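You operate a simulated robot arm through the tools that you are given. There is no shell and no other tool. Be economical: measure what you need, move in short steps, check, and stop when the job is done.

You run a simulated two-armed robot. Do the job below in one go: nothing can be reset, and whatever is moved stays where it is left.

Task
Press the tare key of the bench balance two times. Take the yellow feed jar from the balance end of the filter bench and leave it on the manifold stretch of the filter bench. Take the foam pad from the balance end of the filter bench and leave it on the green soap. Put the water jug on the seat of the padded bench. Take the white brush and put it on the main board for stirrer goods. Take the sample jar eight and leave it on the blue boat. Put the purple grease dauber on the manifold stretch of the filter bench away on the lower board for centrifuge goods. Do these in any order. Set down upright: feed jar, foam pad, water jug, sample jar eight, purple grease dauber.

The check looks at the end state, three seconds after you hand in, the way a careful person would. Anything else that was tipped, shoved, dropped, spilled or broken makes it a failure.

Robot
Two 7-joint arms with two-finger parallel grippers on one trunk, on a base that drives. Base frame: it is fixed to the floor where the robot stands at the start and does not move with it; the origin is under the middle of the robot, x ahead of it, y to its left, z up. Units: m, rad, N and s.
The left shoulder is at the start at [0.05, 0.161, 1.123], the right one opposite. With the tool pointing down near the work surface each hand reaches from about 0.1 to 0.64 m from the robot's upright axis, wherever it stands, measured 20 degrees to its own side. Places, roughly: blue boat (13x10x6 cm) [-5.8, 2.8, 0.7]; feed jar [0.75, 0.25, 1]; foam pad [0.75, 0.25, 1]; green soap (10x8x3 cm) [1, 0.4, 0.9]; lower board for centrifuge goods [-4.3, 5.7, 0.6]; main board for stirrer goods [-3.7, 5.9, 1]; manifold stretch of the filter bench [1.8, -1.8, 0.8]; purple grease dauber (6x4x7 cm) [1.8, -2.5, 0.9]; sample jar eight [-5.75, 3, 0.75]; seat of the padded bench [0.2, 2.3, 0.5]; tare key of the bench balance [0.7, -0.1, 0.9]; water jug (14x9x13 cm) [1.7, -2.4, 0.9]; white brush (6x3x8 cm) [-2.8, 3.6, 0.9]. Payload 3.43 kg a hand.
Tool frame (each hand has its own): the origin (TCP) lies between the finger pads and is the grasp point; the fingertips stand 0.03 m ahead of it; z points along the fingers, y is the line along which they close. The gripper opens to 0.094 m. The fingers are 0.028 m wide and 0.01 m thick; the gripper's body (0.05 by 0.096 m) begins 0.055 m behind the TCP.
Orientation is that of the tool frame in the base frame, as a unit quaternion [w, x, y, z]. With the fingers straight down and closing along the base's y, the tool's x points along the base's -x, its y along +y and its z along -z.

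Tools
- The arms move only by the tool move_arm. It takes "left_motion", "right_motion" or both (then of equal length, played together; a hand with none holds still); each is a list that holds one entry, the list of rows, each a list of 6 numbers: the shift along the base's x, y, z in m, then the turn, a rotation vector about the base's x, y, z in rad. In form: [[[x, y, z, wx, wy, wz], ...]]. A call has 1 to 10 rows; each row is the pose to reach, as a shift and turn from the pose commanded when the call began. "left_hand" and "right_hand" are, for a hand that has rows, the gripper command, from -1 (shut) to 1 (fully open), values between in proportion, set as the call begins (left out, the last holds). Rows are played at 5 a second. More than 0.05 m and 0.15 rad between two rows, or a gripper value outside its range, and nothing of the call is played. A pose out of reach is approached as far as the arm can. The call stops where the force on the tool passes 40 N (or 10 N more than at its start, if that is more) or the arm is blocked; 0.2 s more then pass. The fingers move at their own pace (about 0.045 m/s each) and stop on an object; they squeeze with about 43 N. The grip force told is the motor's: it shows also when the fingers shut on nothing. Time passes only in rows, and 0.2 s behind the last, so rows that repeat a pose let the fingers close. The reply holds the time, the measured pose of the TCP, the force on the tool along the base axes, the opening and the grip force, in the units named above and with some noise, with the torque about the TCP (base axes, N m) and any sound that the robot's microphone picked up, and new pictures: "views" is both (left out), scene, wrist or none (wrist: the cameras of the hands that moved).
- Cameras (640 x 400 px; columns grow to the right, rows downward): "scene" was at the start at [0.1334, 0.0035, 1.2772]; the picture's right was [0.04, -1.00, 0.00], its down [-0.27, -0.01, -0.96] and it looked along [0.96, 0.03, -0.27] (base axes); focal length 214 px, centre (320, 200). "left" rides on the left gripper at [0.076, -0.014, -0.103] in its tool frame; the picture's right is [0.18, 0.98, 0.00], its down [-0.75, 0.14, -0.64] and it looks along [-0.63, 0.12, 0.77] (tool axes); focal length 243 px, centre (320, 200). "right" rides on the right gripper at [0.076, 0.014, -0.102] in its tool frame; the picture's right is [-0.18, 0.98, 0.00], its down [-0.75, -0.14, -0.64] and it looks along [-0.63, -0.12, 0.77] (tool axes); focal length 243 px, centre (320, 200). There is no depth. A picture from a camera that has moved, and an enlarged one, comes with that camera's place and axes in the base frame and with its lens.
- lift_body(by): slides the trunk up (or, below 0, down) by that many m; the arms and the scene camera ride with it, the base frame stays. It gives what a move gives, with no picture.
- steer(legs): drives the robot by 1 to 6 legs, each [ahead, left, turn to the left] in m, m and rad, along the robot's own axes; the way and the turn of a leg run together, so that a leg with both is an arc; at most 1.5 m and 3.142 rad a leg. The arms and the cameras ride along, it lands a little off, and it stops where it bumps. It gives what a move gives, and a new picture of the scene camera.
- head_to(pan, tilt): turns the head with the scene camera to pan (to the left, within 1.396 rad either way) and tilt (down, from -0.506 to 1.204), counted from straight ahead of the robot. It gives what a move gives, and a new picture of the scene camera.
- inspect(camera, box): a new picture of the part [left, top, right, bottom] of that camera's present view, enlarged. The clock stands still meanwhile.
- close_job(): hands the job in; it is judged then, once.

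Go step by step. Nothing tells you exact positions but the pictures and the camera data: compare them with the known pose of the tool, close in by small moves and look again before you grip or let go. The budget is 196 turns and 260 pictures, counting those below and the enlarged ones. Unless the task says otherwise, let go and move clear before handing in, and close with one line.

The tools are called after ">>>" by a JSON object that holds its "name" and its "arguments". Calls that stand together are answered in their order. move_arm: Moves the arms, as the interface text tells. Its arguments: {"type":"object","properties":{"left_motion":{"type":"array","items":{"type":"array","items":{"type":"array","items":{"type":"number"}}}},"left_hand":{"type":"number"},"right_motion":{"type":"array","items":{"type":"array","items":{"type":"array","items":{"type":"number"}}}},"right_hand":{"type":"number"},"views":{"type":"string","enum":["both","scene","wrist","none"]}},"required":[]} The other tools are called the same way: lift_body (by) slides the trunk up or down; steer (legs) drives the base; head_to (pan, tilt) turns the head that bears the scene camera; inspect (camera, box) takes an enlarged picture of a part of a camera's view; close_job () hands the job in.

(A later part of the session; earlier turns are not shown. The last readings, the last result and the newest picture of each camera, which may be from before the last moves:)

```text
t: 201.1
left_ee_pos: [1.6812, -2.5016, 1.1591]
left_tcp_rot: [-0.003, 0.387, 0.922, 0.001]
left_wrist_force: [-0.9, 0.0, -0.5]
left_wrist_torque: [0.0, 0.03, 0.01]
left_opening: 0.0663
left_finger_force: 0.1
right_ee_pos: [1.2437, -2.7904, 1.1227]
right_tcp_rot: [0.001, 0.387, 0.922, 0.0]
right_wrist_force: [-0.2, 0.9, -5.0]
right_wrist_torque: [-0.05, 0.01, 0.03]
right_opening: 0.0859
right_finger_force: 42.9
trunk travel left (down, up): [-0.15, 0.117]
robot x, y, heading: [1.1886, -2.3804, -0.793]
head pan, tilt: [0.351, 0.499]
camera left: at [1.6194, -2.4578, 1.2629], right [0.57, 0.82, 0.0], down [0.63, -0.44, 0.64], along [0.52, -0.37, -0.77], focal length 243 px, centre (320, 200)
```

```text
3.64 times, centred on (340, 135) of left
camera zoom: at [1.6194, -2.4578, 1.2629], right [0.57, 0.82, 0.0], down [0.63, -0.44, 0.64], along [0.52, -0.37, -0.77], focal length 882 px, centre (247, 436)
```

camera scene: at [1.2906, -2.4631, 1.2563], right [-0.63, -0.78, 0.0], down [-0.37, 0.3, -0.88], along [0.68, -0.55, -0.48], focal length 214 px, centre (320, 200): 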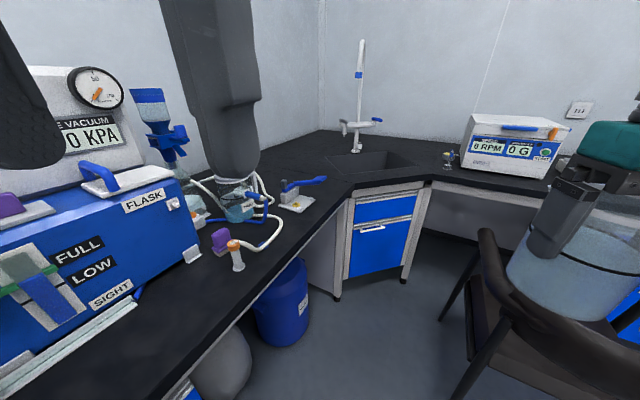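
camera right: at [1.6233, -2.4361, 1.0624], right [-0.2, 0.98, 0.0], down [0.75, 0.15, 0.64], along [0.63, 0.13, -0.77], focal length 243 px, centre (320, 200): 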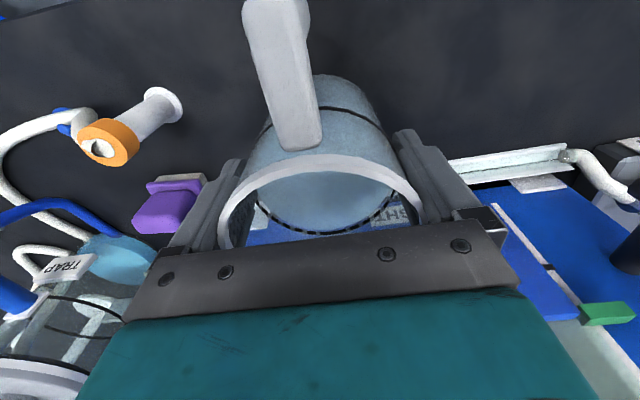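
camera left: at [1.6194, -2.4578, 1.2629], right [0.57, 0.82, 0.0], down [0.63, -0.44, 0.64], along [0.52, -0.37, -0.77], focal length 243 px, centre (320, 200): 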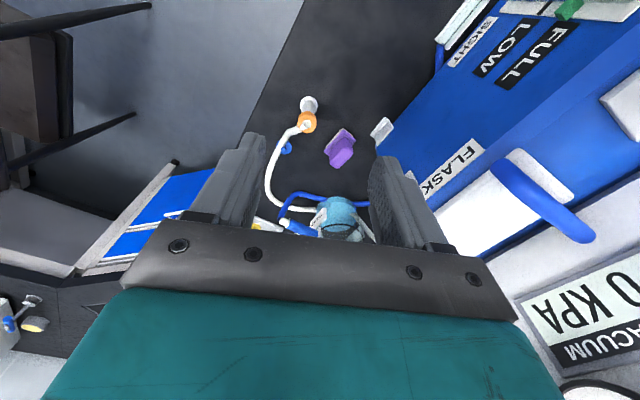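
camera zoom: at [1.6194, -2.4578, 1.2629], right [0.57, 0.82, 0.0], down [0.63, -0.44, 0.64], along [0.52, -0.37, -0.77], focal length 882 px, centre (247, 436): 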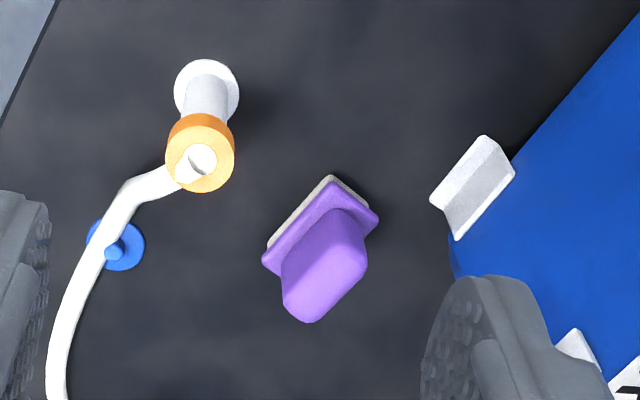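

The dauber is at (1.804, −2.544), long side along the bench, with the orange post in front of it. I turn the left hand to grip across its short side.

>>> {"name": "move_arm", "arguments": {"left_motion": [[[0.02, -0.006, 0, 0, 0, -0.1], [0.05, -0.014, 0, 0, 0, -0.2], [0.08, -0.025, -0.01, 0, 0, -0.3], [0.105, -0.035, -0.03, 0, 0, -0.386], [0.123, -0.042, -0.06, 0, 0, -0.386], [0.123, -0.042, -0.1, 0, 0, -0.386], [0.123, -0.042, -0.13, 0, 0, -0.386]]], "left_hand": 0.35, "views": "wrist"}}

>>> {"name": "inspect", "arguments": {"camera": "scene", "box": [150, 130, 340, 270]}}

```text
t: 202.7
left_ee_pos: [1.8015, -2.5432, 1.0288]
left_tcp_rot: [-0.002, 0.556, 0.831, 0.001]
left_wrist_force: [-0.1, -0.2, 0.1]
left_wrist_torque: [0.02, -0.02, 0.01]
left_opening: 0.0634
left_finger_force: 0.1
right_ee_pos: [1.2435, -2.7906, 1.122]
right_tcp_rot: [0.001, 0.387, 0.922, 0.001]
right_wrist_force: [0.3, -0.2, -5.2]
right_wrist_torque: [0.02, -0.05, -0.04]
right_opening: 0.0858
right_finger_force: 43.1
trunk travel left (down, up): [-0.15, 0.117]
robot x, y, heading: [1.1884, -2.3778, -0.794]
head pan, tilt: [0.351, 0.499]
camera left: at [1.7606, -2.4785, 1.1324], right [0.84, 0.55, 0.0], down [0.42, -0.64, 0.64], along [0.35, -0.54, -0.77], focal length 243 px, centre (320, 200)
```

left: 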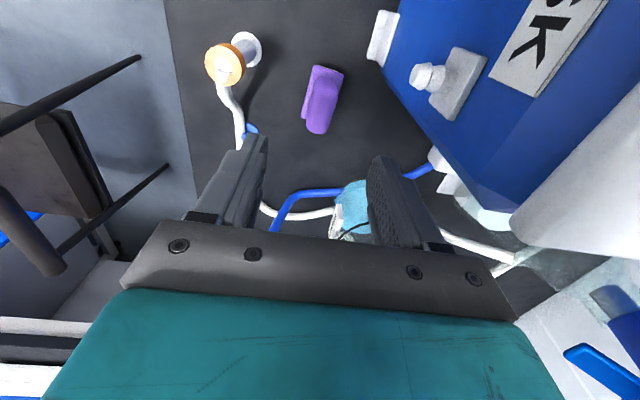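

```text
2.86 times, centred on (245, 200) of scene
camera zoom: at [1.3025, -2.4448, 1.2567], right [-0.43, -0.9, 0.0], down [-0.43, 0.21, -0.88], along [0.79, -0.38, -0.48], focal length 613 px, centre (534, 200)
```

zoom: 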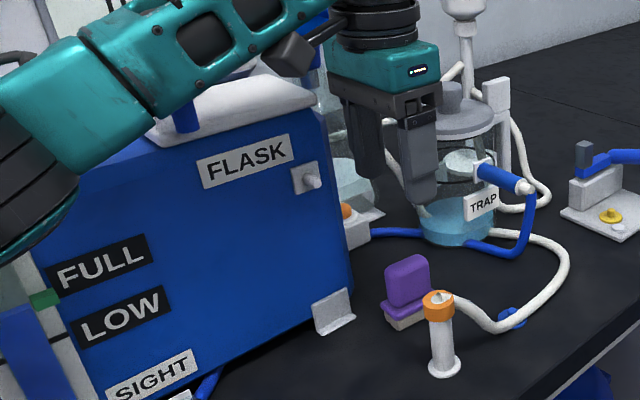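

>>> {"name": "move_arm", "arguments": {"left_motion": [[[-0.001, 0.003, -0.03, 0, 0, 0], [-0.001, 0.003, -0.06, 0, 0, 0], [-0.001, 0.003, -0.09, 0, 0, 0], [-0.001, 0.003, -0.115, 0, 0, 0], [-0.001, 0.003, -0.127, 0, 0, 0]]], "left_hand": 0.3, "views": "wrist"}}

>>> {"name": "inspect", "arguments": {"camera": "scene", "box": [150, 130, 340, 270]}}

```text
t: 203.9
left_ee_pos: [1.8028, -2.5409, 0.9013]
left_tcp_rot: [-0.002, 0.556, 0.831, 0.0]
left_wrist_force: [-0.4, 1.0, 0.7]
left_wrist_torque: [0.0, 0.01, 0.03]
left_opening: 0.061
left_finger_force: 0.1
right_ee_pos: [1.2451, -2.7915, 1.1205]
right_tcp_rot: [0.001, 0.387, 0.922, 0.001]
right_wrist_force: [-0.5, 0.0, -5.1]
right_wrist_torque: [-0.04, 0.0, 0.0]
right_opening: 0.0861
right_finger_force: 43.9
trunk travel left (down, up): [-0.15, 0.117]
robot x, y, heading: [1.19, -2.3786, -0.8]
head pan, tilt: [0.351, 0.499]
camera left: at [1.7611, -2.4753, 1.0056], right [0.84, 0.54, 0.0], down [0.42, -0.64, 0.64], along [0.35, -0.54, -0.77], focal length 243 px, centre (320, 200)
```

left: 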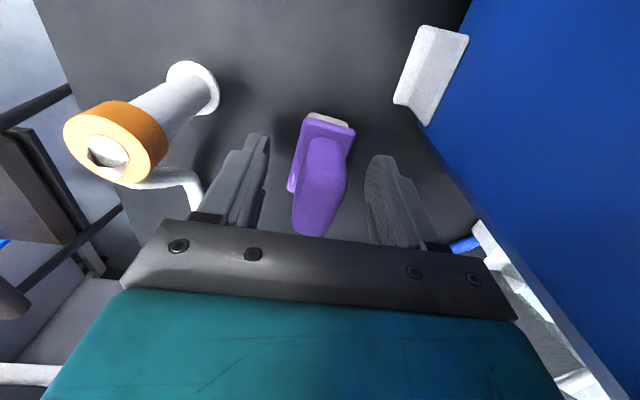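

```text
2.86 times, centred on (245, 200) of scene
camera zoom: at [1.3023, -2.4448, 1.2567], right [-0.43, -0.9, 0.0], down [-0.43, 0.21, -0.88], along [0.79, -0.38, -0.48], focal length 613 px, centre (534, 200)
```

zoom: 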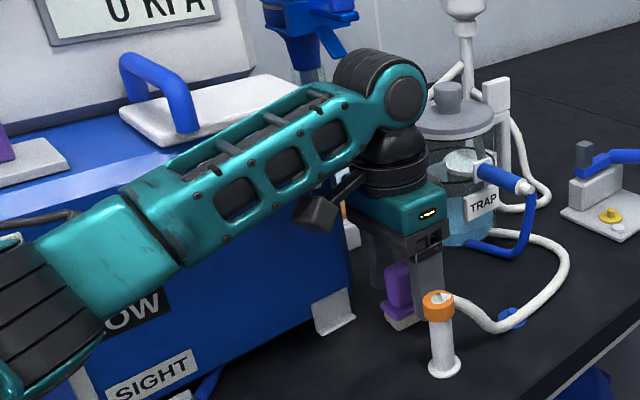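

>>> {"name": "move_arm", "arguments": {"left_motion": [[[0, 0, 0, 0, 0, 0], [0, 0, 0, 0, 0, 0], [0, 0, 0, 0, 0, 0], [0, 0, 0, 0, 0, 0], [0, 0, 0.03, 0, 0, 0], [0, 0, 0.07, 0, 0, 0], [0, 0, 0.11, 0, 0, 0], [0, 0, 0.15, 0, 0, 0]]], "left_hand": -1, "views": "wrist"}}

```text
t: 205.7
left_ee_pos: [1.8017, -2.5385, 1.0506]
left_tcp_rot: [-0.002, 0.556, 0.831, 0.001]
left_wrist_force: [-0.3, 0.8, -1.1]
left_wrist_torque: [-0.01, -0.01, 0.0]
left_opening: 0.0309
left_finger_force: 42.8
right_ee_pos: [1.2428, -2.791, 1.1219]
right_tcp_rot: [0.001, 0.388, 0.922, 0.0]
right_wrist_force: [-0.1, -0.8, -5.2]
right_wrist_torque: [-0.01, 0.0, 0.01]
right_opening: 0.0856
right_finger_force: 42.6
trunk travel left (down, up): [-0.15, 0.117]
robot x, y, heading: [1.1902, -2.3734, -0.788]
head pan, tilt: [0.351, 0.499]
camera left: at [1.7604, -2.4737, 1.1546], right [0.84, 0.55, 0.0], down [0.42, -0.65, 0.64], along [0.35, -0.54, -0.77], focal length 243 px, centre (320, 200)
```

left: 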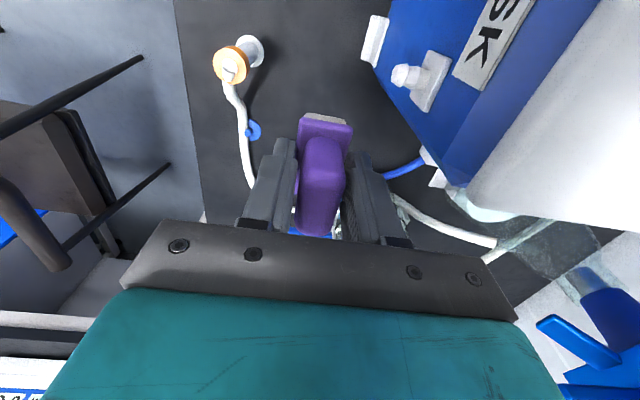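

The dauber is held. I bring the left hand in and then drive with both items around to the padded bench.

>>> {"name": "move_arm", "arguments": {"left_motion": [[[-0.03, 0.01, 0.03, 0, 0, 0.1], [-0.07, 0.02, 0.05, 0, 0, 0.2], [-0.11, 0.03, 0.08, 0, 0, 0.3], [-0.15, 0.04, 0.1, 0, 0, 0.386], [-0.19, 0.05, 0.12, 0, 0, 0.386], [-0.23, 0.06, 0.13, 0, 0, 0.386], [-0.27, 0.06, 0.14, 0, 0, 0.386], [-0.31, 0.06, 0.15, 0, 0, 0.386], [-0.35, 0.06, 0.15, 0, 0, 0.386]]], "views": "none"}}

>>> {"name": "steer", "arguments": {"legs": [[-0.612, -0.306, 0], [0, 0, 1.17], [-0.653, 1.299, 0], [0, 1.1, 0]]}}

```text
refused: row 3 steps farther than a row can; nothing moved
```

```text
t: 233.2
left_ee_pos: [-0.5577, 0.3516, 1.0507]
left_tcp_rot: [-0.002, 0.007, 1.0, -0.001]
left_wrist_force: [0.3, 0.5, -1.0]
left_wrist_torque: [0.01, -0.02, -0.02]
left_opening: 0.0308
left_finger_force: 42.7
right_ee_pos: [-0.5443, -0.2605, 1.1222]
right_tcp_rot: [0.001, -0.186, 0.983, 0.002]
right_wrist_force: [-0.2, -0.1, -4.8]
right_wrist_torque: [0.05, -0.03, 0.01]
right_opening: 0.0858
right_finger_force: 42.9
trunk travel left (down, up): [-0.15, 0.117]
robot x, y, heading: [-0.9458, -0.1465, 0.377]
head pan, tilt: [0.351, 0.499]
camera scene: at [-0.8398, -0.0724, 1.2566], right [0.66, -0.75, 0.0], down [-0.36, -0.32, -0.88], along [0.66, 0.58, -0.48], focal length 214 px, centre (320, 200)
```

scene: 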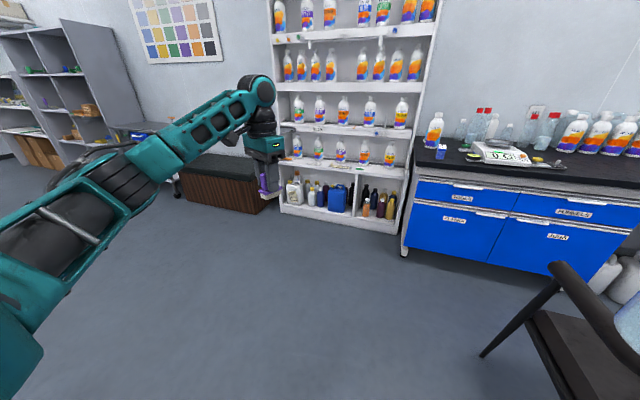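

Both items held. I tuck the left hand in.

>>> {"name": "move_arm", "arguments": {"left_motion": [[[-0.03, -0.012, 0.02, 0, 0, 0.08], [-0.06, -0.025, 0.04, 0, 0, 0.16], [-0.09, -0.037, 0.06, 0, 0, 0.24], [-0.12, -0.05, 0.08, 0, 0, 0.32], [-0.15, -0.06, 0.1, 0, 0, 0.386]]], "views": "none"}}

```text
t: 234.4
left_ee_pos: [-0.709, 0.2912, 1.1527]
left_tcp_rot: [-0.002, -0.187, 0.982, -0.001]
left_wrist_force: [-0.9, -0.4, -1.1]
left_wrist_torque: [-0.01, -0.01, 0.0]
left_opening: 0.0308
left_finger_force: 42.8
right_ee_pos: [-0.5453, -0.2613, 1.1219]
right_tcp_rot: [0.001, -0.186, 0.983, 0.001]
right_wrist_force: [1.0, -0.6, -4.5]
right_wrist_torque: [-0.01, -0.06, 0.02]
right_opening: 0.086
right_finger_force: 42.6
trunk travel left (down, up): [-0.15, 0.117]
robot x, y, heading: [-0.9457, -0.1457, 0.377]
head pan, tilt: [0.351, 0.499]
```

>>> {"name": "steer", "arguments": {"legs": [[0.56, 0.8, 0], [0.45, 0.8, 0]]}}

>>> {"name": "head_to", "arguments": {"pan": -0.1, "tilt": 0.75}}

```text
t: 249.0
left_ee_pos: [-0.3918, 2.1719, 1.1514]
left_tcp_rot: [-0.002, -0.192, 0.981, -0.001]
left_wrist_force: [0.1, 0.0, -0.9]
left_wrist_torque: [0.01, -0.01, 0.0]
left_opening: 0.031
left_finger_force: 42.8
right_ee_pos: [-0.2219, 1.6205, 1.1221]
right_tcp_rot: [0.001, -0.192, 0.981, 0.001]
right_wrist_force: [-0.7, 0.4, -4.9]
right_wrist_torque: [-0.05, -0.04, -0.03]
right_opening: 0.0858
right_finger_force: 42.9
trunk travel left (down, up): [-0.15, 0.117]
robot x, y, heading: [-0.6239, 1.7306, 0.388]
head pan, tilt: [0.351, 0.499]
camera scene: at [-0.5194, 1.8065, 1.2566], right [0.67, -0.74, 0.0], down [-0.35, -0.32, -0.88], along [0.65, 0.59, -0.48], focal length 214 px, centre (320, 200)
```

scene: 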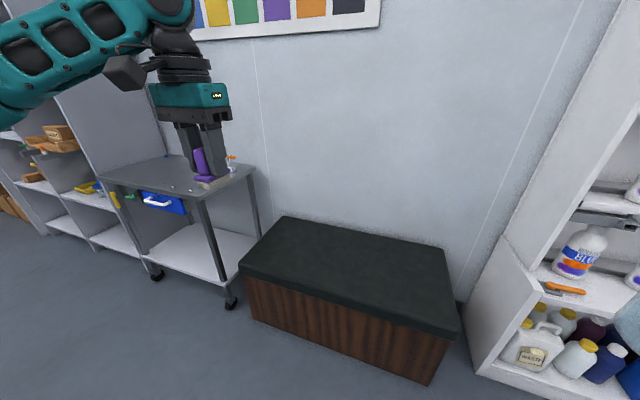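

```text
t: 249.9
left_ee_pos: [-0.3936, 2.171, 1.1522]
left_tcp_rot: [-0.001, -0.192, 0.981, -0.001]
left_wrist_force: [-0.2, 0.2, -0.3]
left_wrist_torque: [-0.03, -0.01, -0.01]
left_opening: 0.0313
left_finger_force: 43.1
right_ee_pos: [-0.2218, 1.6207, 1.1216]
right_tcp_rot: [0.001, -0.192, 0.981, 0.001]
right_wrist_force: [0.2, 0.1, -4.9]
right_wrist_torque: [0.0, -0.02, 0.0]
right_opening: 0.0858
right_finger_force: 42.8
trunk travel left (down, up): [-0.15, 0.117]
robot x, y, heading: [-0.6211, 1.729, 0.388]
head pan, tilt: [-0.099, 0.75]
camera scene: at [-0.5073, 1.7688, 1.2347], right [0.28, -0.96, 0.0], down [-0.65, -0.19, -0.73], along [0.7, 0.21, -0.68], focal length 214 px, centre (320, 200)
```

scene: 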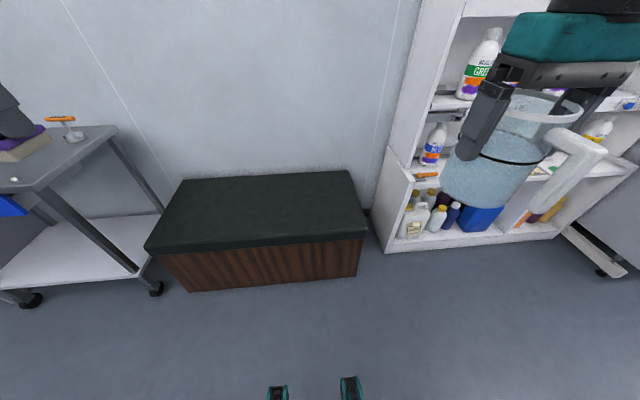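

The padded bench seat is ahead (top at about 0.42). I move closer so the right hand can set the jug near its front centre.

>>> {"name": "steer", "arguments": {"legs": [[0.34, 0.16, 0]]}}

>>> {"name": "lift_body", "arguments": {"by": -0.15}}

>>> {"name": "head_to", "arguments": {"pan": -0.2, "tilt": 0.85}}

```text
t: 252.3
left_ee_pos: [-0.1349, 2.442, 1.1512]
left_tcp_rot: [-0.002, -0.19, 0.982, -0.001]
left_wrist_force: [1.0, 1.0, -0.8]
left_wrist_torque: [0.01, -0.04, 0.0]
left_opening: 0.0309
left_finger_force: 43.3
right_ee_pos: [0.0335, 1.8925, 1.1213]
right_tcp_rot: [0.001, -0.19, 0.982, 0.001]
right_wrist_force: [-1.1, 0.4, -4.8]
right_wrist_torque: [-0.01, -0.07, -0.01]
right_opening: 0.0858
right_finger_force: 43.0
trunk travel left (down, up): [-0.15, 0.117]
robot x, y, heading: [-0.3664, 2.0017, 0.381]
head pan, tilt: [-0.099, 0.75]
camera scene: at [-0.2509, 2.0404, 1.2346], right [0.28, -0.96, 0.0], down [-0.66, -0.19, -0.73], along [0.7, 0.2, -0.68], focal length 214 px, centre (320, 200)
```

scene: 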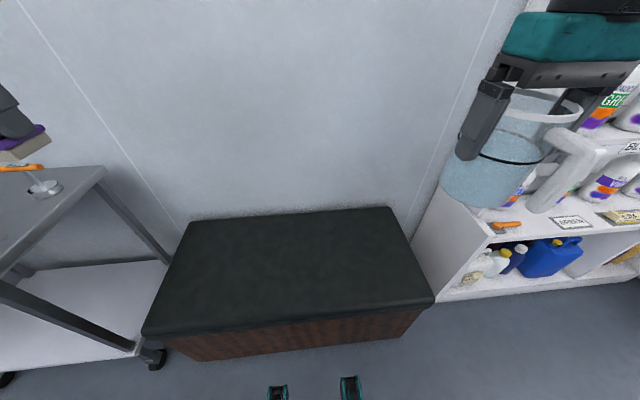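

```text
t: 254.0
left_ee_pos: [-0.1358, 2.4424, 1.0006]
left_tcp_rot: [-0.001, -0.19, 0.982, -0.001]
left_wrist_force: [0.4, 0.4, -1.2]
left_wrist_torque: [-0.01, -0.01, -0.01]
left_opening: 0.0309
left_finger_force: 43.0
right_ee_pos: [0.0329, 1.8913, 0.9727]
right_tcp_rot: [0.0, -0.189, 0.982, 0.002]
right_wrist_force: [-0.1, -0.1, -5.4]
right_wrist_torque: [0.01, -0.05, 0.01]
right_opening: 0.0858
right_finger_force: 42.7
trunk travel left (down, up): [0.0, 0.267]
robot x, y, heading: [-0.3666, 2.0005, 0.383]
head pan, tilt: [-0.099, 0.75]
```

```text
t: 254.7
left_ee_pos: [-0.1352, 2.4424, 1.0024]
left_tcp_rot: [-0.001, -0.19, 0.982, -0.002]
left_wrist_force: [0.2, 0.0, -0.1]
left_wrist_torque: [-0.01, -0.01, -0.02]
left_opening: 0.031
left_finger_force: 42.5
right_ee_pos: [0.034, 1.8899, 0.9717]
right_tcp_rot: [0.0, -0.19, 0.982, 0.001]
right_wrist_force: [-0.2, -1.1, -5.2]
right_wrist_torque: [0.0, -0.03, 0.0]
right_opening: 0.0859
right_finger_force: 43.1
trunk travel left (down, up): [0.0, 0.267]
robot x, y, heading: [-0.3689, 2.0038, 0.379]
head pan, tilt: [-0.201, 0.85]
camera scene: at [-0.2539, 2.0311, 1.0767], right [0.18, -0.98, 0.0], down [-0.74, -0.14, -0.66], along [0.65, 0.12, -0.75], focal length 214 px, centre (320, 200)
```

scene: 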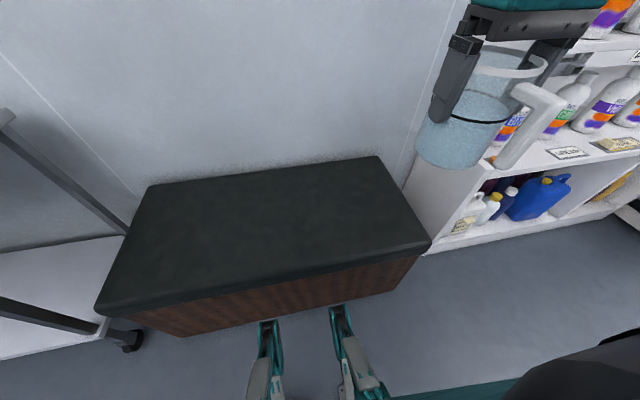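

>>> {"name": "move_arm", "arguments": {"right_motion": [[[0.031, 0.032, 0, 0, 0, 0], [0.062, 0.064, 0, 0, 0, 0], [0.094, 0.096, 0, 0, 0, 0], [0.125, 0.128, 0, 0, 0, 0], [0.156, 0.16, 0, 0, 0, 0], [0.156, 0.16, -0.045, 0, 0, 0], [0.156, 0.16, -0.09, 0, 0, 0], [0.156, 0.16, -0.135, 0, 0, 0], [0.156, 0.16, -0.18, 0, 0, 0]]], "views": "scene"}}

```text
t: 256.7
left_ee_pos: [-0.135, 2.4425, 1.0015]
left_tcp_rot: [-0.001, -0.19, 0.982, -0.002]
left_wrist_force: [-0.2, -0.2, -1.3]
left_wrist_torque: [0.02, 0.02, 0.0]
left_opening: 0.0312
left_finger_force: 43.1
right_ee_pos: [0.1731, 2.0174, 0.8022]
right_tcp_rot: [0.002, -0.19, 0.982, 0.002]
right_wrist_force: [-0.2, -0.9, -4.2]
right_wrist_torque: [-0.01, -0.02, -0.01]
right_opening: 0.086
right_finger_force: 43.0
right hand out of reach, approached as far as the arm can: row 5, 6, 7, 8, 9
trunk travel left (down, up): [0.0, 0.267]
robot x, y, heading: [-0.3703, 2.0038, 0.385]
head pan, tilt: [-0.201, 0.85]
camera scene: at [-0.2538, 2.0311, 1.0767], right [0.18, -0.98, 0.0], down [-0.74, -0.14, -0.66], along [0.65, 0.12, -0.75], focal length 214 px, centre (320, 200)
```

scene: 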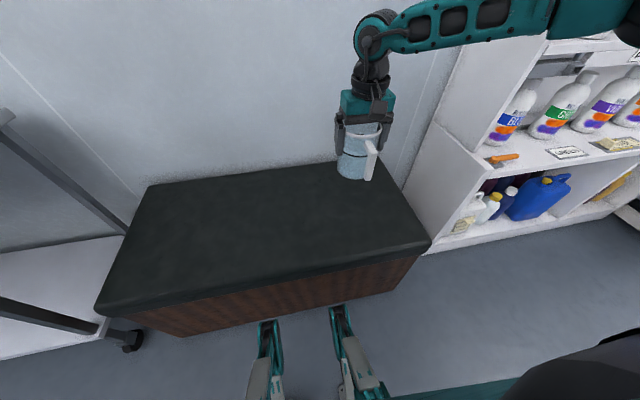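

>>> {"name": "move_arm", "arguments": {"right_motion": [[[0, -0.005, -0.04, 0, 0, 0], [0, -0.005, -0.08, 0, 0, 0], [0, -0.005, -0.12, 0, 0, 0], [0, -0.005, -0.16, 0, 0, 0], [0, -0.005, -0.2, 0, 0, 0]]], "views": "scene"}}

```text
t: 257.9
left_ee_pos: [-0.1354, 2.4427, 1.0015]
left_tcp_rot: [-0.002, -0.191, 0.982, -0.002]
left_wrist_force: [-0.4, 0.1, -1.5]
left_wrist_torque: [0.01, 0.0, 0.03]
left_opening: 0.0311
left_finger_force: 42.4
right_ee_pos: [0.1397, 1.9524, 0.6705]
right_tcp_rot: [0.001, -0.19, 0.982, 0.001]
right_wrist_force: [-0.2, -0.2, -4.5]
right_wrist_torque: [-0.01, 0.01, 0.01]
right_opening: 0.0859
right_finger_force: 43.2
right hand out of reach, approached as far as the arm can: row 1, 2, 3, 4, 5
trunk travel left (down, up): [0.0, 0.267]
robot x, y, heading: [-0.3685, 1.999, 0.385]
head pan, tilt: [-0.201, 0.85]
camera scene: at [-0.2538, 2.0311, 1.0767], right [0.18, -0.98, 0.0], down [-0.74, -0.14, -0.66], along [0.65, 0.12, -0.75], focal length 214 px, centre (320, 200)
```

scene: 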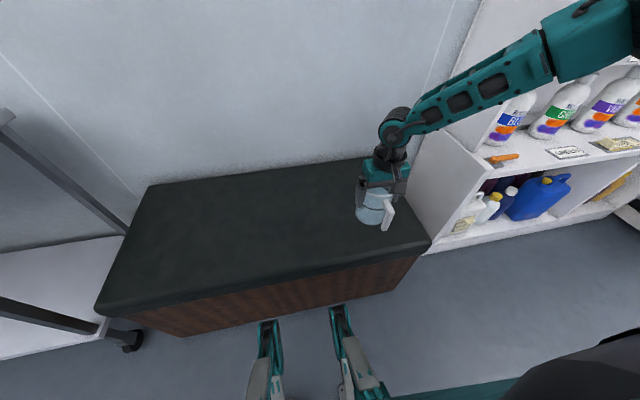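

>>> {"name": "move_arm", "arguments": {"right_motion": [[[0, 0, 0.0, 0, 0, -0.12], [0, 0, 0, 0, 0, -0.24], [0.01, 0.01, 0, 0, 0, -0.36], [0.025, 0.03, 0, 0, 0, -0.48], [0.04, 0.05, -0.0, 0, 0, -0.6], [0.04, 0.06, -0.03, 0, 0, -0.6]]], "views": "scene"}}

```text
t: 259.3
left_ee_pos: [-0.136, 2.4428, 1.0016]
left_tcp_rot: [-0.002, -0.19, 0.982, 0.0]
left_wrist_force: [0.8, -0.3, -1.2]
left_wrist_torque: [-0.01, -0.02, 0.01]
left_opening: 0.0309
left_finger_force: 42.6
right_ee_pos: [0.1575, 1.9633, 0.6895]
right_tcp_rot: [0.001, 0.11, 0.994, 0.001]
right_wrist_force: [-0.9, 0.2, -4.9]
right_wrist_torque: [0.01, -0.03, 0.03]
right_opening: 0.0861
right_finger_force: 43.3
right hand out of reach, approached as far as the arm can: row 3, 4, 5, 6
trunk travel left (down, up): [0.0, 0.267]
robot x, y, heading: [-0.3702, 2.0009, 0.385]
head pan, tilt: [-0.201, 0.85]
camera scene: at [-0.2538, 2.0312, 1.0767], right [0.18, -0.98, 0.0], down [-0.74, -0.14, -0.66], along [0.65, 0.12, -0.75], focal length 214 px, centre (320, 200)
```

scene: 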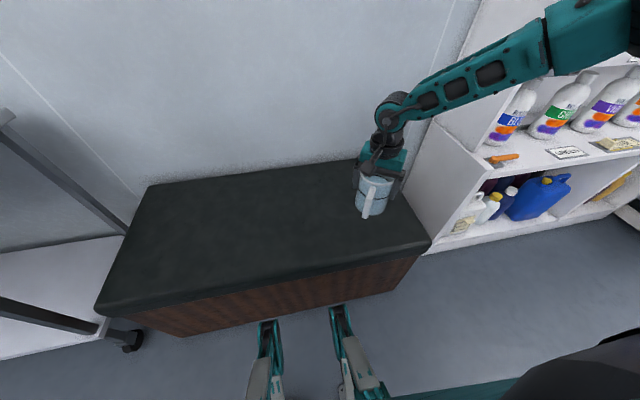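

The arm is near its limits at this height in this stance. I raise the jug, and turn the base left so the right shoulder comes nearer the seat.

>>> {"name": "move_arm", "arguments": {"right_motion": [[[0, 0, 0.04, 0, 0, 0], [0, 0, 0.08, 0, 0, 0], [0, 0, 0.12, 0, 0, 0], [0, 0, 0.16, 0, 0, 0], [0, 0, 0.2, 0, 0, 0]]], "views": "none"}}

>>> {"name": "steer", "arguments": {"legs": [[0, 0, 0.8]]}}

>>> {"name": "head_to", "arguments": {"pan": -0.7, "tilt": 0.9}}

```text
t: 260.5
left_ee_pos: [-0.1361, 2.4429, 1.001]
left_tcp_rot: [-0.001, -0.189, 0.982, -0.001]
left_wrist_force: [-0.1, -0.2, -1.3]
left_wrist_torque: [-0.01, 0.0, 0.05]
left_opening: 0.0311
left_finger_force: 42.5
right_ee_pos: [0.1623, 1.9624, 0.8891]
right_tcp_rot: [0.002, 0.109, 0.994, 0.001]
right_wrist_force: [-0.1, 0.3, -5.4]
right_wrist_torque: [0.0, -0.03, 0.06]
right_opening: 0.0858
right_finger_force: 43.8
trunk travel left (down, up): [0.0, 0.267]
robot x, y, heading: [-0.3643, 2.0017, 0.385]
head pan, tilt: [-0.201, 0.85]
```

```text
t: 262.9
left_ee_pos: [-0.51, 2.4803, 1.0003]
left_tcp_rot: [-0.001, -0.547, 0.837, -0.002]
left_wrist_force: [-0.5, -0.5, 0.3]
left_wrist_torque: [0.0, 0.0, -0.02]
left_opening: 0.0309
left_finger_force: 43.3
right_ee_pos: [0.0392, 2.3454, 0.8881]
right_tcp_rot: [0.001, -0.275, 0.962, 0.001]
right_wrist_force: [0.2, 0.3, -5.5]
right_wrist_torque: [0.01, -0.03, 0.02]
right_opening: 0.0861
right_finger_force: 43.4
trunk travel left (down, up): [0.0, 0.267]
robot x, y, heading: [-0.3689, 2.0019, 1.158]
head pan, tilt: [-0.201, 0.85]
camera scene: at [-0.3069, 2.1028, 1.0766], right [0.82, -0.58, 0.0], down [-0.43, -0.61, -0.66], along [0.38, 0.54, -0.75], focal length 214 px, centre (320, 200)
```

scene: 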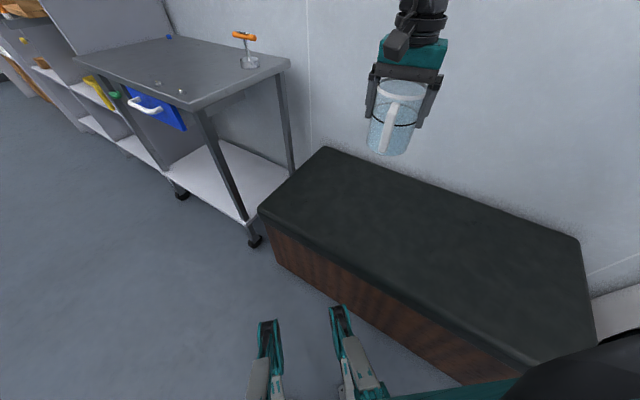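

```text
t: 263.9
left_ee_pos: [-0.51, 2.4797, 1.0019]
left_tcp_rot: [-0.001, -0.548, 0.837, -0.001]
left_wrist_force: [-0.3, -0.1, -1.4]
left_wrist_torque: [-0.02, 0.02, -0.01]
left_opening: 0.0311
left_finger_force: 42.6
right_ee_pos: [0.0378, 2.3453, 0.888]
right_tcp_rot: [0.001, -0.275, 0.961, 0.001]
right_wrist_force: [-0.2, -1.2, -4.3]
right_wrist_torque: [0.04, -0.03, 0.02]
right_opening: 0.0857
right_finger_force: 42.2
trunk travel left (down, up): [0.0, 0.267]
robot x, y, heading: [-0.3695, 2.005, 1.155]
head pan, tilt: [-0.7, 0.901]
camera scene: at [-0.2842, 2.0724, 1.0728], right [0.44, -0.9, 0.0], down [-0.7, -0.35, -0.62], along [0.56, 0.28, -0.78], focal length 214 px, centre (320, 200)
```

scene: 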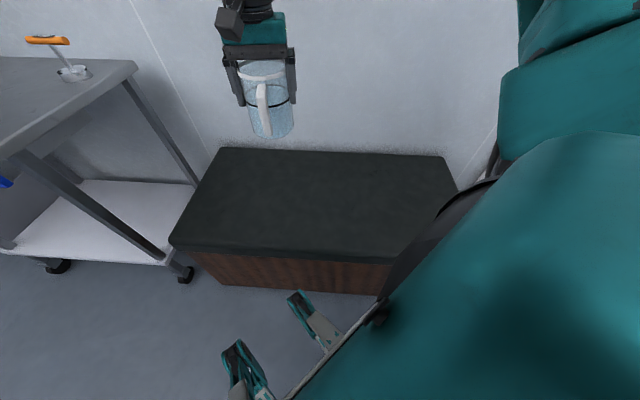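

>>> {"name": "head_to", "arguments": {"pan": -0.15, "tilt": 0.85}}

>>> {"name": "move_arm", "arguments": {"right_motion": [[[0.012, -0.03, 0, 0, 0, 0], [0.025, -0.06, 0, 0, 0, 0], [0.035, -0.085, -0.02, 0, 0, 0], [0.035, -0.085, -0.06, 0, 0, 0], [0.035, -0.085, -0.1, 0, 0, 0], [0.035, -0.085, -0.14, 0, 0, 0], [0.035, -0.085, -0.18, 0, 0, 0], [0.035, -0.085, -0.22, 0, 0, 0], [0.035, -0.085, -0.26, 0, 0, 0], [0.035, -0.085, -0.3, 0, 0, 0]]], "views": "scene"}}

```text
t: 264.8
left_ee_pos: [-0.5107, 2.4796, 1.0022]
left_tcp_rot: [-0.001, -0.547, 0.837, -0.001]
left_wrist_force: [-0.7, 0.0, -0.7]
left_wrist_torque: [0.02, 0.0, 0.01]
left_opening: 0.0309
left_finger_force: 42.7
right_ee_pos: [0.0383, 2.3442, 0.8882]
right_tcp_rot: [0.001, -0.274, 0.962, 0.001]
right_wrist_force: [-0.1, -0.2, -3.7]
right_wrist_torque: [0.03, -0.03, 0.02]
right_opening: 0.086
right_finger_force: 43.2
trunk travel left (down, up): [0.0, 0.267]
robot x, y, heading: [-0.3718, 2.0019, 1.157]
head pan, tilt: [-0.15, 0.85]
camera scene: at [-0.3101, 2.105, 1.0766], right [0.85, -0.53, 0.0], down [-0.4, -0.64, -0.66], along [0.35, 0.56, -0.75], focal length 214 px, centre (320, 200)
```

scene: 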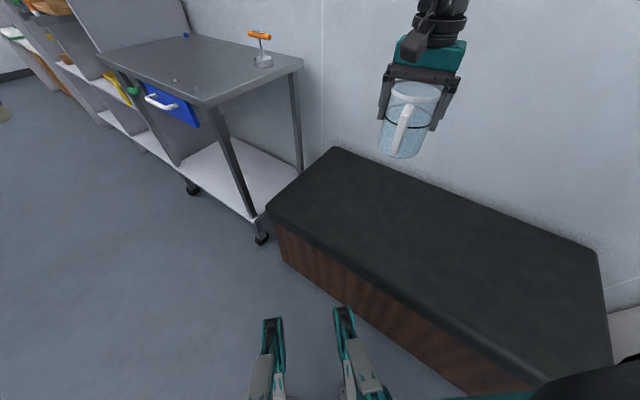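

```text
t: 267.0
left_ee_pos: [-0.5111, 2.48, 1.0004]
left_tcp_rot: [-0.001, -0.546, 0.838, -0.001]
left_wrist_force: [0.1, 0.3, -0.7]
left_wrist_torque: [0.0, -0.02, 0.01]
left_opening: 0.0308
left_finger_force: 43.1
right_ee_pos: [0.0774, 2.2493, 0.6063]
right_tcp_rot: [0.0, -0.275, 0.962, 0.002]
right_wrist_force: [0.1, 0.0, -4.7]
right_wrist_torque: [0.05, -0.03, 0.01]
right_opening: 0.0859
right_finger_force: 43.4
right hand out of reach, approached as far as the arm can: row 10
trunk travel left (down, up): [0.0, 0.267]
robot x, y, heading: [-0.3684, 2.0047, 1.156]
head pan, tilt: [-0.15, 0.85]
camera scene: at [-0.3099, 2.1046, 1.0767], right [0.85, -0.53, 0.0], down [-0.4, -0.64, -0.66], along [0.35, 0.56, -0.75], focal length 214 px, centre (320, 200)
```

scene: 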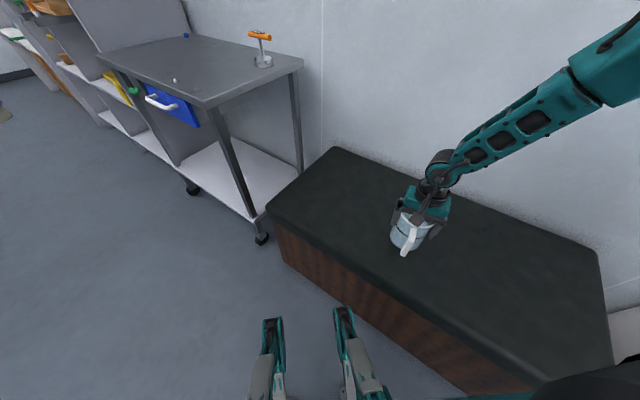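

>>> {"name": "move_arm", "arguments": {"right_motion": [[[0.0, -0.02, -0.02, 0, 0, -0.08], [0.0, -0.04, -0.035, 0, 0, -0.16], [0.0, -0.06, -0.05, 0, 0, -0.24], [0.0, -0.07, -0.065, 0, 0, -0.32], [0.0, -0.075, -0.08, 0, 0, -0.4]]], "views": "scene"}}

```text
t: 268.2
left_ee_pos: [-0.5091, 2.4789, 1.0015]
left_tcp_rot: [-0.001, -0.547, 0.837, -0.001]
left_wrist_force: [-0.7, -0.4, 0.1]
left_wrist_torque: [0.01, 0.0, 0.04]
left_opening: 0.0306
left_finger_force: 43.0
right_ee_pos: [0.0781, 2.1635, 0.5781]
right_tcp_rot: [0.001, -0.079, 0.997, 0.0]
right_wrist_force: [0.3, 0.4, -4.7]
right_wrist_torque: [0.02, 0.03, -0.03]
right_opening: 0.0857
right_finger_force: 42.7
right hand out of reach, approached as far as the arm can: row 1, 2, 3, 4, 5
trunk travel left (down, up): [0.0, 0.267]
robot x, y, heading: [-0.3698, 2.0011, 1.163]
head pan, tilt: [-0.15, 0.85]
camera scene: at [-0.3102, 2.1045, 1.0767], right [0.85, -0.53, 0.0], down [-0.4, -0.64, -0.66], along [0.35, 0.56, -0.75], focal length 214 px, centre (320, 200)
```

scene: 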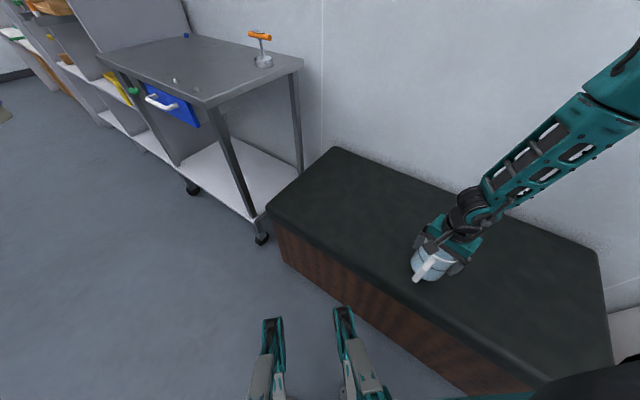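

>>> {"name": "move_arm", "arguments": {"right_motion": [[[0.03, 0.0, 0.0, 0, 0, 0], [0.06, 0.0, -0.0, 0, 0, 0], [0.09, 0.0, -0.015, 0, 0, 0], [0.11, 0.0, -0.03, 0, 0, 0], [0.12, 0.0, -0.05, 0, 0, 0]]], "views": "none"}}

```text
t: 269.4
left_ee_pos: [-0.5105, 2.4806, 1.0023]
left_tcp_rot: [-0.002, -0.547, 0.837, -0.001]
left_wrist_force: [-0.1, 0.8, -1.2]
left_wrist_torque: [-0.04, 0.0, 0.0]
left_opening: 0.0311
left_finger_force: 42.9
right_ee_pos: [0.178, 2.1604, 0.5804]
right_tcp_rot: [0.0, -0.079, 0.997, 0.0]
right_wrist_force: [-0.4, -0.8, -4.6]
right_wrist_torque: [0.05, -0.03, -0.04]
right_opening: 0.0861
right_finger_force: 42.7
right hand out of reach, approached as far as the arm can: row 3, 4, 5
trunk travel left (down, up): [0.0, 0.267]
robot x, y, heading: [-0.3696, 2.0024, 1.16]
head pan, tilt: [-0.15, 0.85]
```

>>> {"name": "move_arm", "arguments": {"right_motion": [[[0.0, 0.0, 0.0, 0, 0, -0.14], [0.0, 0.0, -0.0, 0, 0, -0.28], [0.0, 0.0, -0.0, 0, 0, -0.42], [0.0, 0.0, -0.01, 0, 0, -0.56], [0.0, 0.0, -0.025, 0, 0, -0.7], [0.0, 0.0, -0.04, 0, 0, -0.7], [0.0, 0.0, -0.055, 0, 0, -0.7]]], "views": "scene"}}

```text
t: 271.0
left_ee_pos: [-0.5103, 2.4798, 1.0018]
left_tcp_rot: [-0.001, -0.547, 0.837, -0.003]
left_wrist_force: [-0.7, 0.7, -0.7]
left_wrist_torque: [0.01, 0.01, 0.0]
left_opening: 0.0311
left_finger_force: 43.1
right_ee_pos: [0.1826, 2.1531, 0.5746]
right_tcp_rot: [0.001, 0.268, 0.963, 0.001]
right_wrist_force: [0.1, 0.2, -5.2]
right_wrist_torque: [-0.01, 0.01, 0.0]
right_opening: 0.0859
right_finger_force: 42.8
right hand out of reach, approached as far as the arm can: row 4, 5, 6, 7
trunk travel left (down, up): [0.0, 0.267]
robot x, y, heading: [-0.3705, 2.0037, 1.155]
head pan, tilt: [-0.15, 0.85]
camera scene: at [-0.3106, 2.1052, 1.0767], right [0.85, -0.53, 0.0], down [-0.4, -0.64, -0.66], along [0.35, 0.56, -0.75], focal length 214 px, centre (320, 200)
```

scene: 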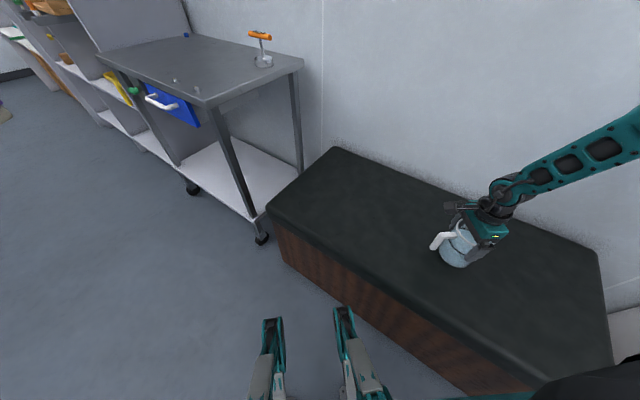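

>>> {"name": "move_arm", "arguments": {"right_motion": [[[0.03, 0.0, 0.0, 0, 0, 0], [0.06, 0.0, 0.0, 0, 0, 0], [0.09, 0.0, -0.015, 0, 0, 0], [0.11, 0.0, -0.03, 0, 0, 0], [0.12, 0.0, -0.05, 0, 0, 0]]], "views": "none"}}

```text
t: 272.2
left_ee_pos: [-0.511, 2.479, 1.0025]
left_tcp_rot: [-0.001, -0.548, 0.837, -0.002]
left_wrist_force: [0.7, 0.3, -0.1]
left_wrist_torque: [-0.04, 0.01, -0.05]
left_opening: 0.031
left_finger_force: 42.5
right_ee_pos: [0.2667, 2.1466, 0.5961]
right_tcp_rot: [0.001, 0.268, 0.963, 0.001]
right_wrist_force: [0.3, 0.6, -5.1]
right_wrist_torque: [0.0, -0.05, 0.03]
right_opening: 0.086
right_finger_force: 42.8
right hand out of reach, approached as far as the arm can: row 1, 2, 3, 4, 5
trunk travel left (down, up): [0.0, 0.267]
robot x, y, heading: [-0.3671, 2.0034, 1.159]
head pan, tilt: [-0.15, 0.85]
```

>>> {"name": "inspect", "arguments": {"camera": "right", "box": [0, 0, 640, 400]}}

>>> {"name": "inspect", "arguments": {"camera": "scene", "box": [250, 120, 620, 400]}}

```text
1.00 times, centred on (320, 200) of right (not enlarged: the box is as wide or as high as the picture)
camera zoom: at [0.2091, 2.1969, 0.6981], right [0.67, 0.75, 0.0], down [0.57, -0.51, 0.64], along [0.48, -0.43, -0.77], focal length 243 px, centre (320, 200)
```

zoom: 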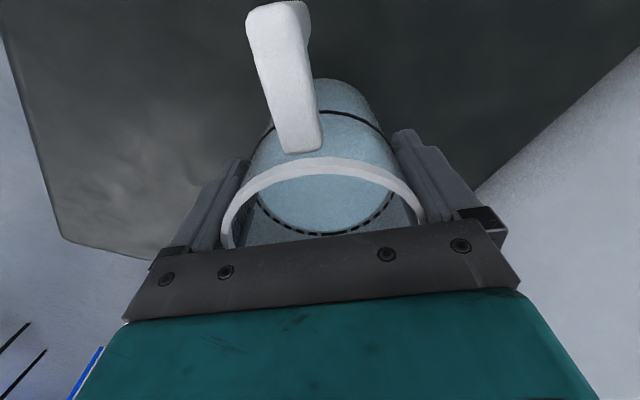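

```text
1.43 times, centred on (435, 260) of scene
camera zoom: at [-0.3101, 2.105, 1.0766], right [0.85, -0.53, 0.0], down [-0.4, -0.64, -0.66], along [0.35, 0.56, -0.75], focal length 306 px, centre (156, 114)
```

zoom: 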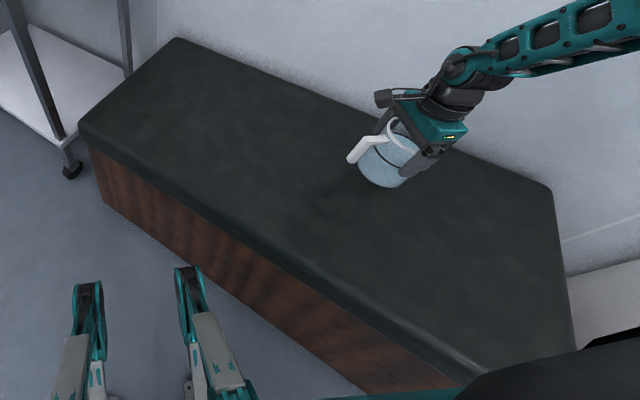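

The seat top comes out at about 0.47, so only about a centimetre is missing. I try a spot closer on the right.

>>> {"name": "move_arm", "arguments": {"right_motion": [[[-0.03, -0.02, 0.01, 0, 0, 0], [-0.06, -0.04, 0.01, 0, 0, 0], [-0.09, -0.06, 0.01, 0, 0, 0], [-0.115, -0.075, 0.0, 0, 0, 0], [-0.125, -0.085, -0.01, 0, 0, 0], [-0.125, -0.085, -0.02, 0, 0, 0], [-0.125, -0.085, -0.03, 0, 0, 0], [-0.125, -0.085, -0.04, 0, 0, 0]]], "views": "scene"}}

```text
t: 274.0
left_ee_pos: [-0.5108, 2.4796, 1.002]
left_tcp_rot: [0.0, -0.546, 0.838, -0.001]
left_wrist_force: [0.3, -0.4, -0.9]
left_wrist_torque: [0.01, 0.0, 0.0]
left_opening: 0.0312
left_finger_force: 42.4
right_ee_pos: [0.1403, 2.0627, 0.5647]
right_tcp_rot: [0.002, 0.269, 0.963, 0.001]
right_wrist_force: [-0.4, -1.2, -5.1]
right_wrist_torque: [-0.01, 0.01, 0.02]
right_opening: 0.0858
right_finger_force: 42.8
right hand out of reach, approached as far as the arm can: row 8
trunk travel left (down, up): [0.0, 0.267]
robot x, y, heading: [-0.367, 2.0023, 1.159]
head pan, tilt: [-0.15, 0.85]
camera scene: at [-0.3101, 2.1049, 1.0767], right [0.85, -0.53, 0.0], down [-0.4, -0.64, -0.66], along [0.35, 0.56, -0.75], focal length 214 px, centre (320, 200)
```

scene: 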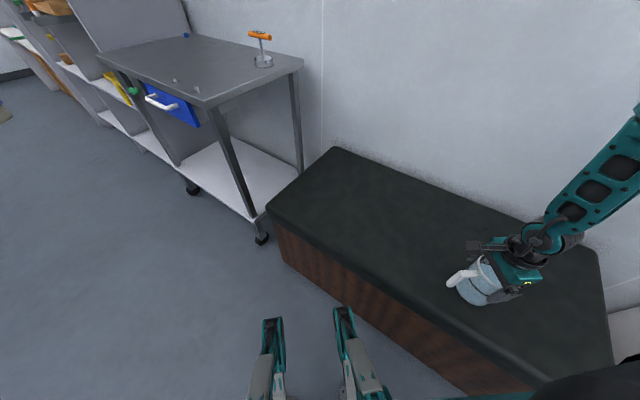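

>>> {"name": "move_arm", "arguments": {"right_motion": [[[0.008, -0.02, 0.0, 0, 0, 0], [0.015, -0.04, 0.0, 0, 0, 0], [0.02, -0.06, 0, 0, 0, 0], [0.02, -0.065, -0.01, 0, 0, 0], [0.02, -0.065, -0.018, 0, 0, 0], [0.02, -0.065, -0.026, 0, 0, 0], [0.02, -0.065, -0.034, 0, 0, 0]]], "views": "scene"}}

```text
t: 275.6
left_ee_pos: [-0.5129, 2.4795, 1.0018]
left_tcp_rot: [0.001, -0.547, 0.837, -0.003]
left_wrist_force: [-0.1, -0.2, -0.6]
left_wrist_torque: [0.0, -0.01, -0.01]
left_opening: 0.031
left_finger_force: 42.6
right_ee_pos: [0.1599, 2.0003, 0.5448]
right_tcp_rot: [0.004, 0.266, 0.964, 0.003]
right_wrist_force: [-5.6, 8.3, 31.5]
right_wrist_torque: [-0.42, 0.31, -0.02]
right_opening: 0.0858
right_finger_force: 43.0
right hand out of reach, approached as far as the arm can: row 6, 7
trunk travel left (down, up): [0.0, 0.267]
robot x, y, heading: [-0.368, 2.0032, 1.163]
head pan, tilt: [-0.15, 0.85]
camera scene: at [-0.3129, 2.1052, 1.0769], right [0.85, -0.53, 0.0], down [-0.4, -0.64, -0.66], along [0.35, 0.56, -0.75], focal length 214 px, centre (320, 200)
```

scene: 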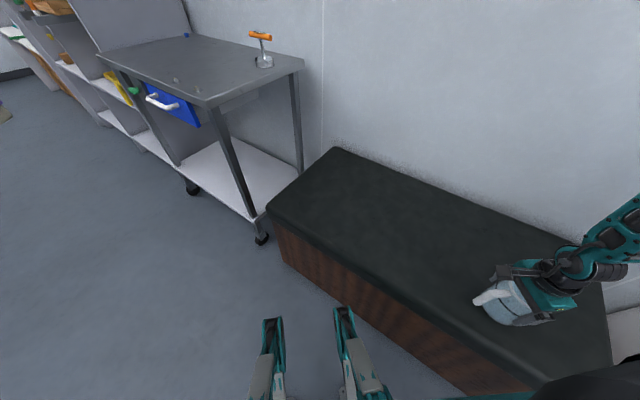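

The jug stands on the seat (31 N up). I ease off slightly, then open.

>>> {"name": "move_arm", "arguments": {"right_motion": [[[0, 0, 0.002, 0, 0, 0], [0, 0, 0.003, 0, 0, 0]]], "views": "none"}}

>>> {"name": "move_arm", "arguments": {"right_motion": [[[0, 0, 0, 0, 0, 0], [0, 0, 0, 0, 0, 0], [0, 0, 0, 0, 0, 0]]], "right_hand": 1, "views": "wrist"}}

```text
t: 276.2
left_ee_pos: [-0.5102, 2.48, 1.0015]
left_tcp_rot: [0.0, -0.547, 0.837, -0.002]
left_wrist_force: [-0.1, 0.4, -1.9]
left_wrist_torque: [0.01, -0.01, 0.0]
left_opening: 0.031
left_finger_force: 43.3
right_ee_pos: [0.1605, 1.9946, 0.5459]
right_tcp_rot: [0.002, 0.27, 0.963, 0.0]
right_wrist_force: [0.7, 0.8, -0.8]
right_wrist_torque: [0.04, -0.35, 0.04]
right_opening: 0.0857
right_finger_force: 43.1
trunk travel left (down, up): [0.0, 0.267]
robot x, y, heading: [-0.3665, 2.0008, 1.155]
head pan, tilt: [-0.15, 0.85]
```

```text
t: 277.0
left_ee_pos: [-0.5114, 2.4809, 1.0016]
left_tcp_rot: [-0.001, -0.547, 0.837, -0.002]
left_wrist_force: [0.0, -0.4, -0.8]
left_wrist_torque: [0.0, -0.01, 0.0]
left_opening: 0.0311
left_finger_force: 43.1
right_ee_pos: [0.1603, 1.9956, 0.5473]
right_tcp_rot: [0.001, 0.268, 0.963, 0.001]
right_wrist_force: [-0.3, -0.6, 0.6]
right_wrist_torque: [0.01, 0.01, 0.03]
right_opening: 0.094
right_finger_force: 0.0
trunk travel left (down, up): [0.0, 0.267]
robot x, y, heading: [-0.3693, 2.0024, 1.158]
head pan, tilt: [-0.15, 0.85]
camera right: at [0.1024, 2.047, 0.6483], right [0.67, 0.75, 0.0], down [0.57, -0.51, 0.64], along [0.48, -0.43, -0.77], focal length 243 px, centre (320, 200)
```

right: 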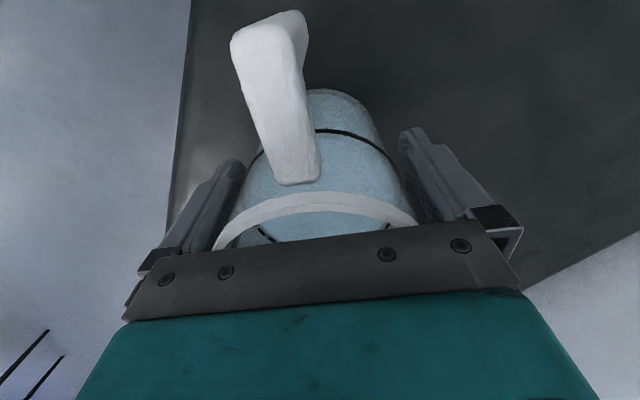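

>>> {"name": "lift_body", "arguments": {"by": 0.16}}

>>> {"name": "inspect", "arguments": {"camera": "right", "box": [0, 0, 640, 400]}}

```text
t: 278.9
left_ee_pos: [-0.51, 2.4795, 1.161]
left_tcp_rot: [-0.001, -0.548, 0.837, -0.002]
left_wrist_force: [-0.2, 0.0, 0.0]
left_wrist_torque: [0.0, 0.02, 0.05]
left_opening: 0.031
left_finger_force: 43.5
right_ee_pos: [0.1611, 1.9963, 0.7057]
right_tcp_rot: [0.001, 0.268, 0.963, 0.001]
right_wrist_force: [0.2, 0.1, -0.4]
right_wrist_torque: [-0.03, -0.02, -0.01]
right_opening: 0.0941
right_finger_force: 0.1
trunk travel left (down, up): [-0.16, 0.107]
robot x, y, heading: [-0.3706, 2.0038, 1.157]
head pan, tilt: [-0.15, 0.85]
```

```text
1.00 times, centred on (320, 200) of right (not enlarged: the box is as wide or as high as the picture)
camera zoom: at [0.1024, 2.0471, 0.8082], right [0.67, 0.75, 0.0], down [0.57, -0.51, 0.64], along [0.48, -0.43, -0.77], focal length 243 px, centre (320, 200)
```

zoom: 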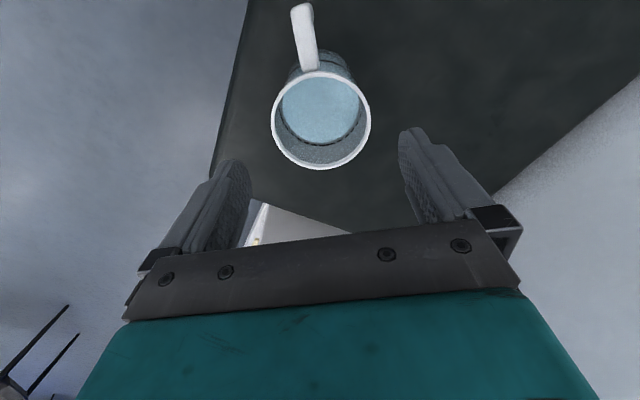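

The jug stands upright on the seat. I tuck the right hand and head for the white brush.

>>> {"name": "move_arm", "arguments": {"right_motion": [[[-0.01, 0, 0.045, 0, 0, 0.05], [-0.02, 0, 0.09, 0, 0, 0.12], [-0.03, 0.01, 0.13, 0, 0, 0.24], [-0.045, 0.02, 0.17, 0, 0, 0.36], [-0.06, 0.03, 0.21, 0, 0, 0.48], [-0.075, 0.05, 0.25, 0, 0, 0.6], [-0.09, 0.07, 0.29, 0, 0, 0.72], [-0.1, 0.09, 0.33, 0, 0, 0.84], [-0.12, 0.11, 0.36, 0, 0, 0.96], [-0.14, 0.13, 0.38, 0, 0, 1.08]]], "right_hand": 0.5, "views": "none"}}

```text
t: 281.1
left_ee_pos: [-0.5115, 2.48, 1.1604]
left_tcp_rot: [-0.002, -0.548, 0.837, -0.001]
left_wrist_force: [0.7, 0.6, -0.6]
left_wrist_torque: [0.02, -0.01, -0.02]
left_opening: 0.0308
left_finger_force: 43.4
right_ee_pos: [0.0235, 2.1262, 1.0858]
right_tcp_rot: [0.0, -0.266, 0.964, -0.001]
right_wrist_force: [-0.1, 0.4, 0.1]
right_wrist_torque: [0.04, 0.01, 0.02]
right_opening: 0.0707
right_finger_force: 0.1
trunk travel left (down, up): [-0.16, 0.107]
robot x, y, heading: [-0.3644, 2.0028, 1.158]
head pan, tilt: [-0.15, 0.85]
```

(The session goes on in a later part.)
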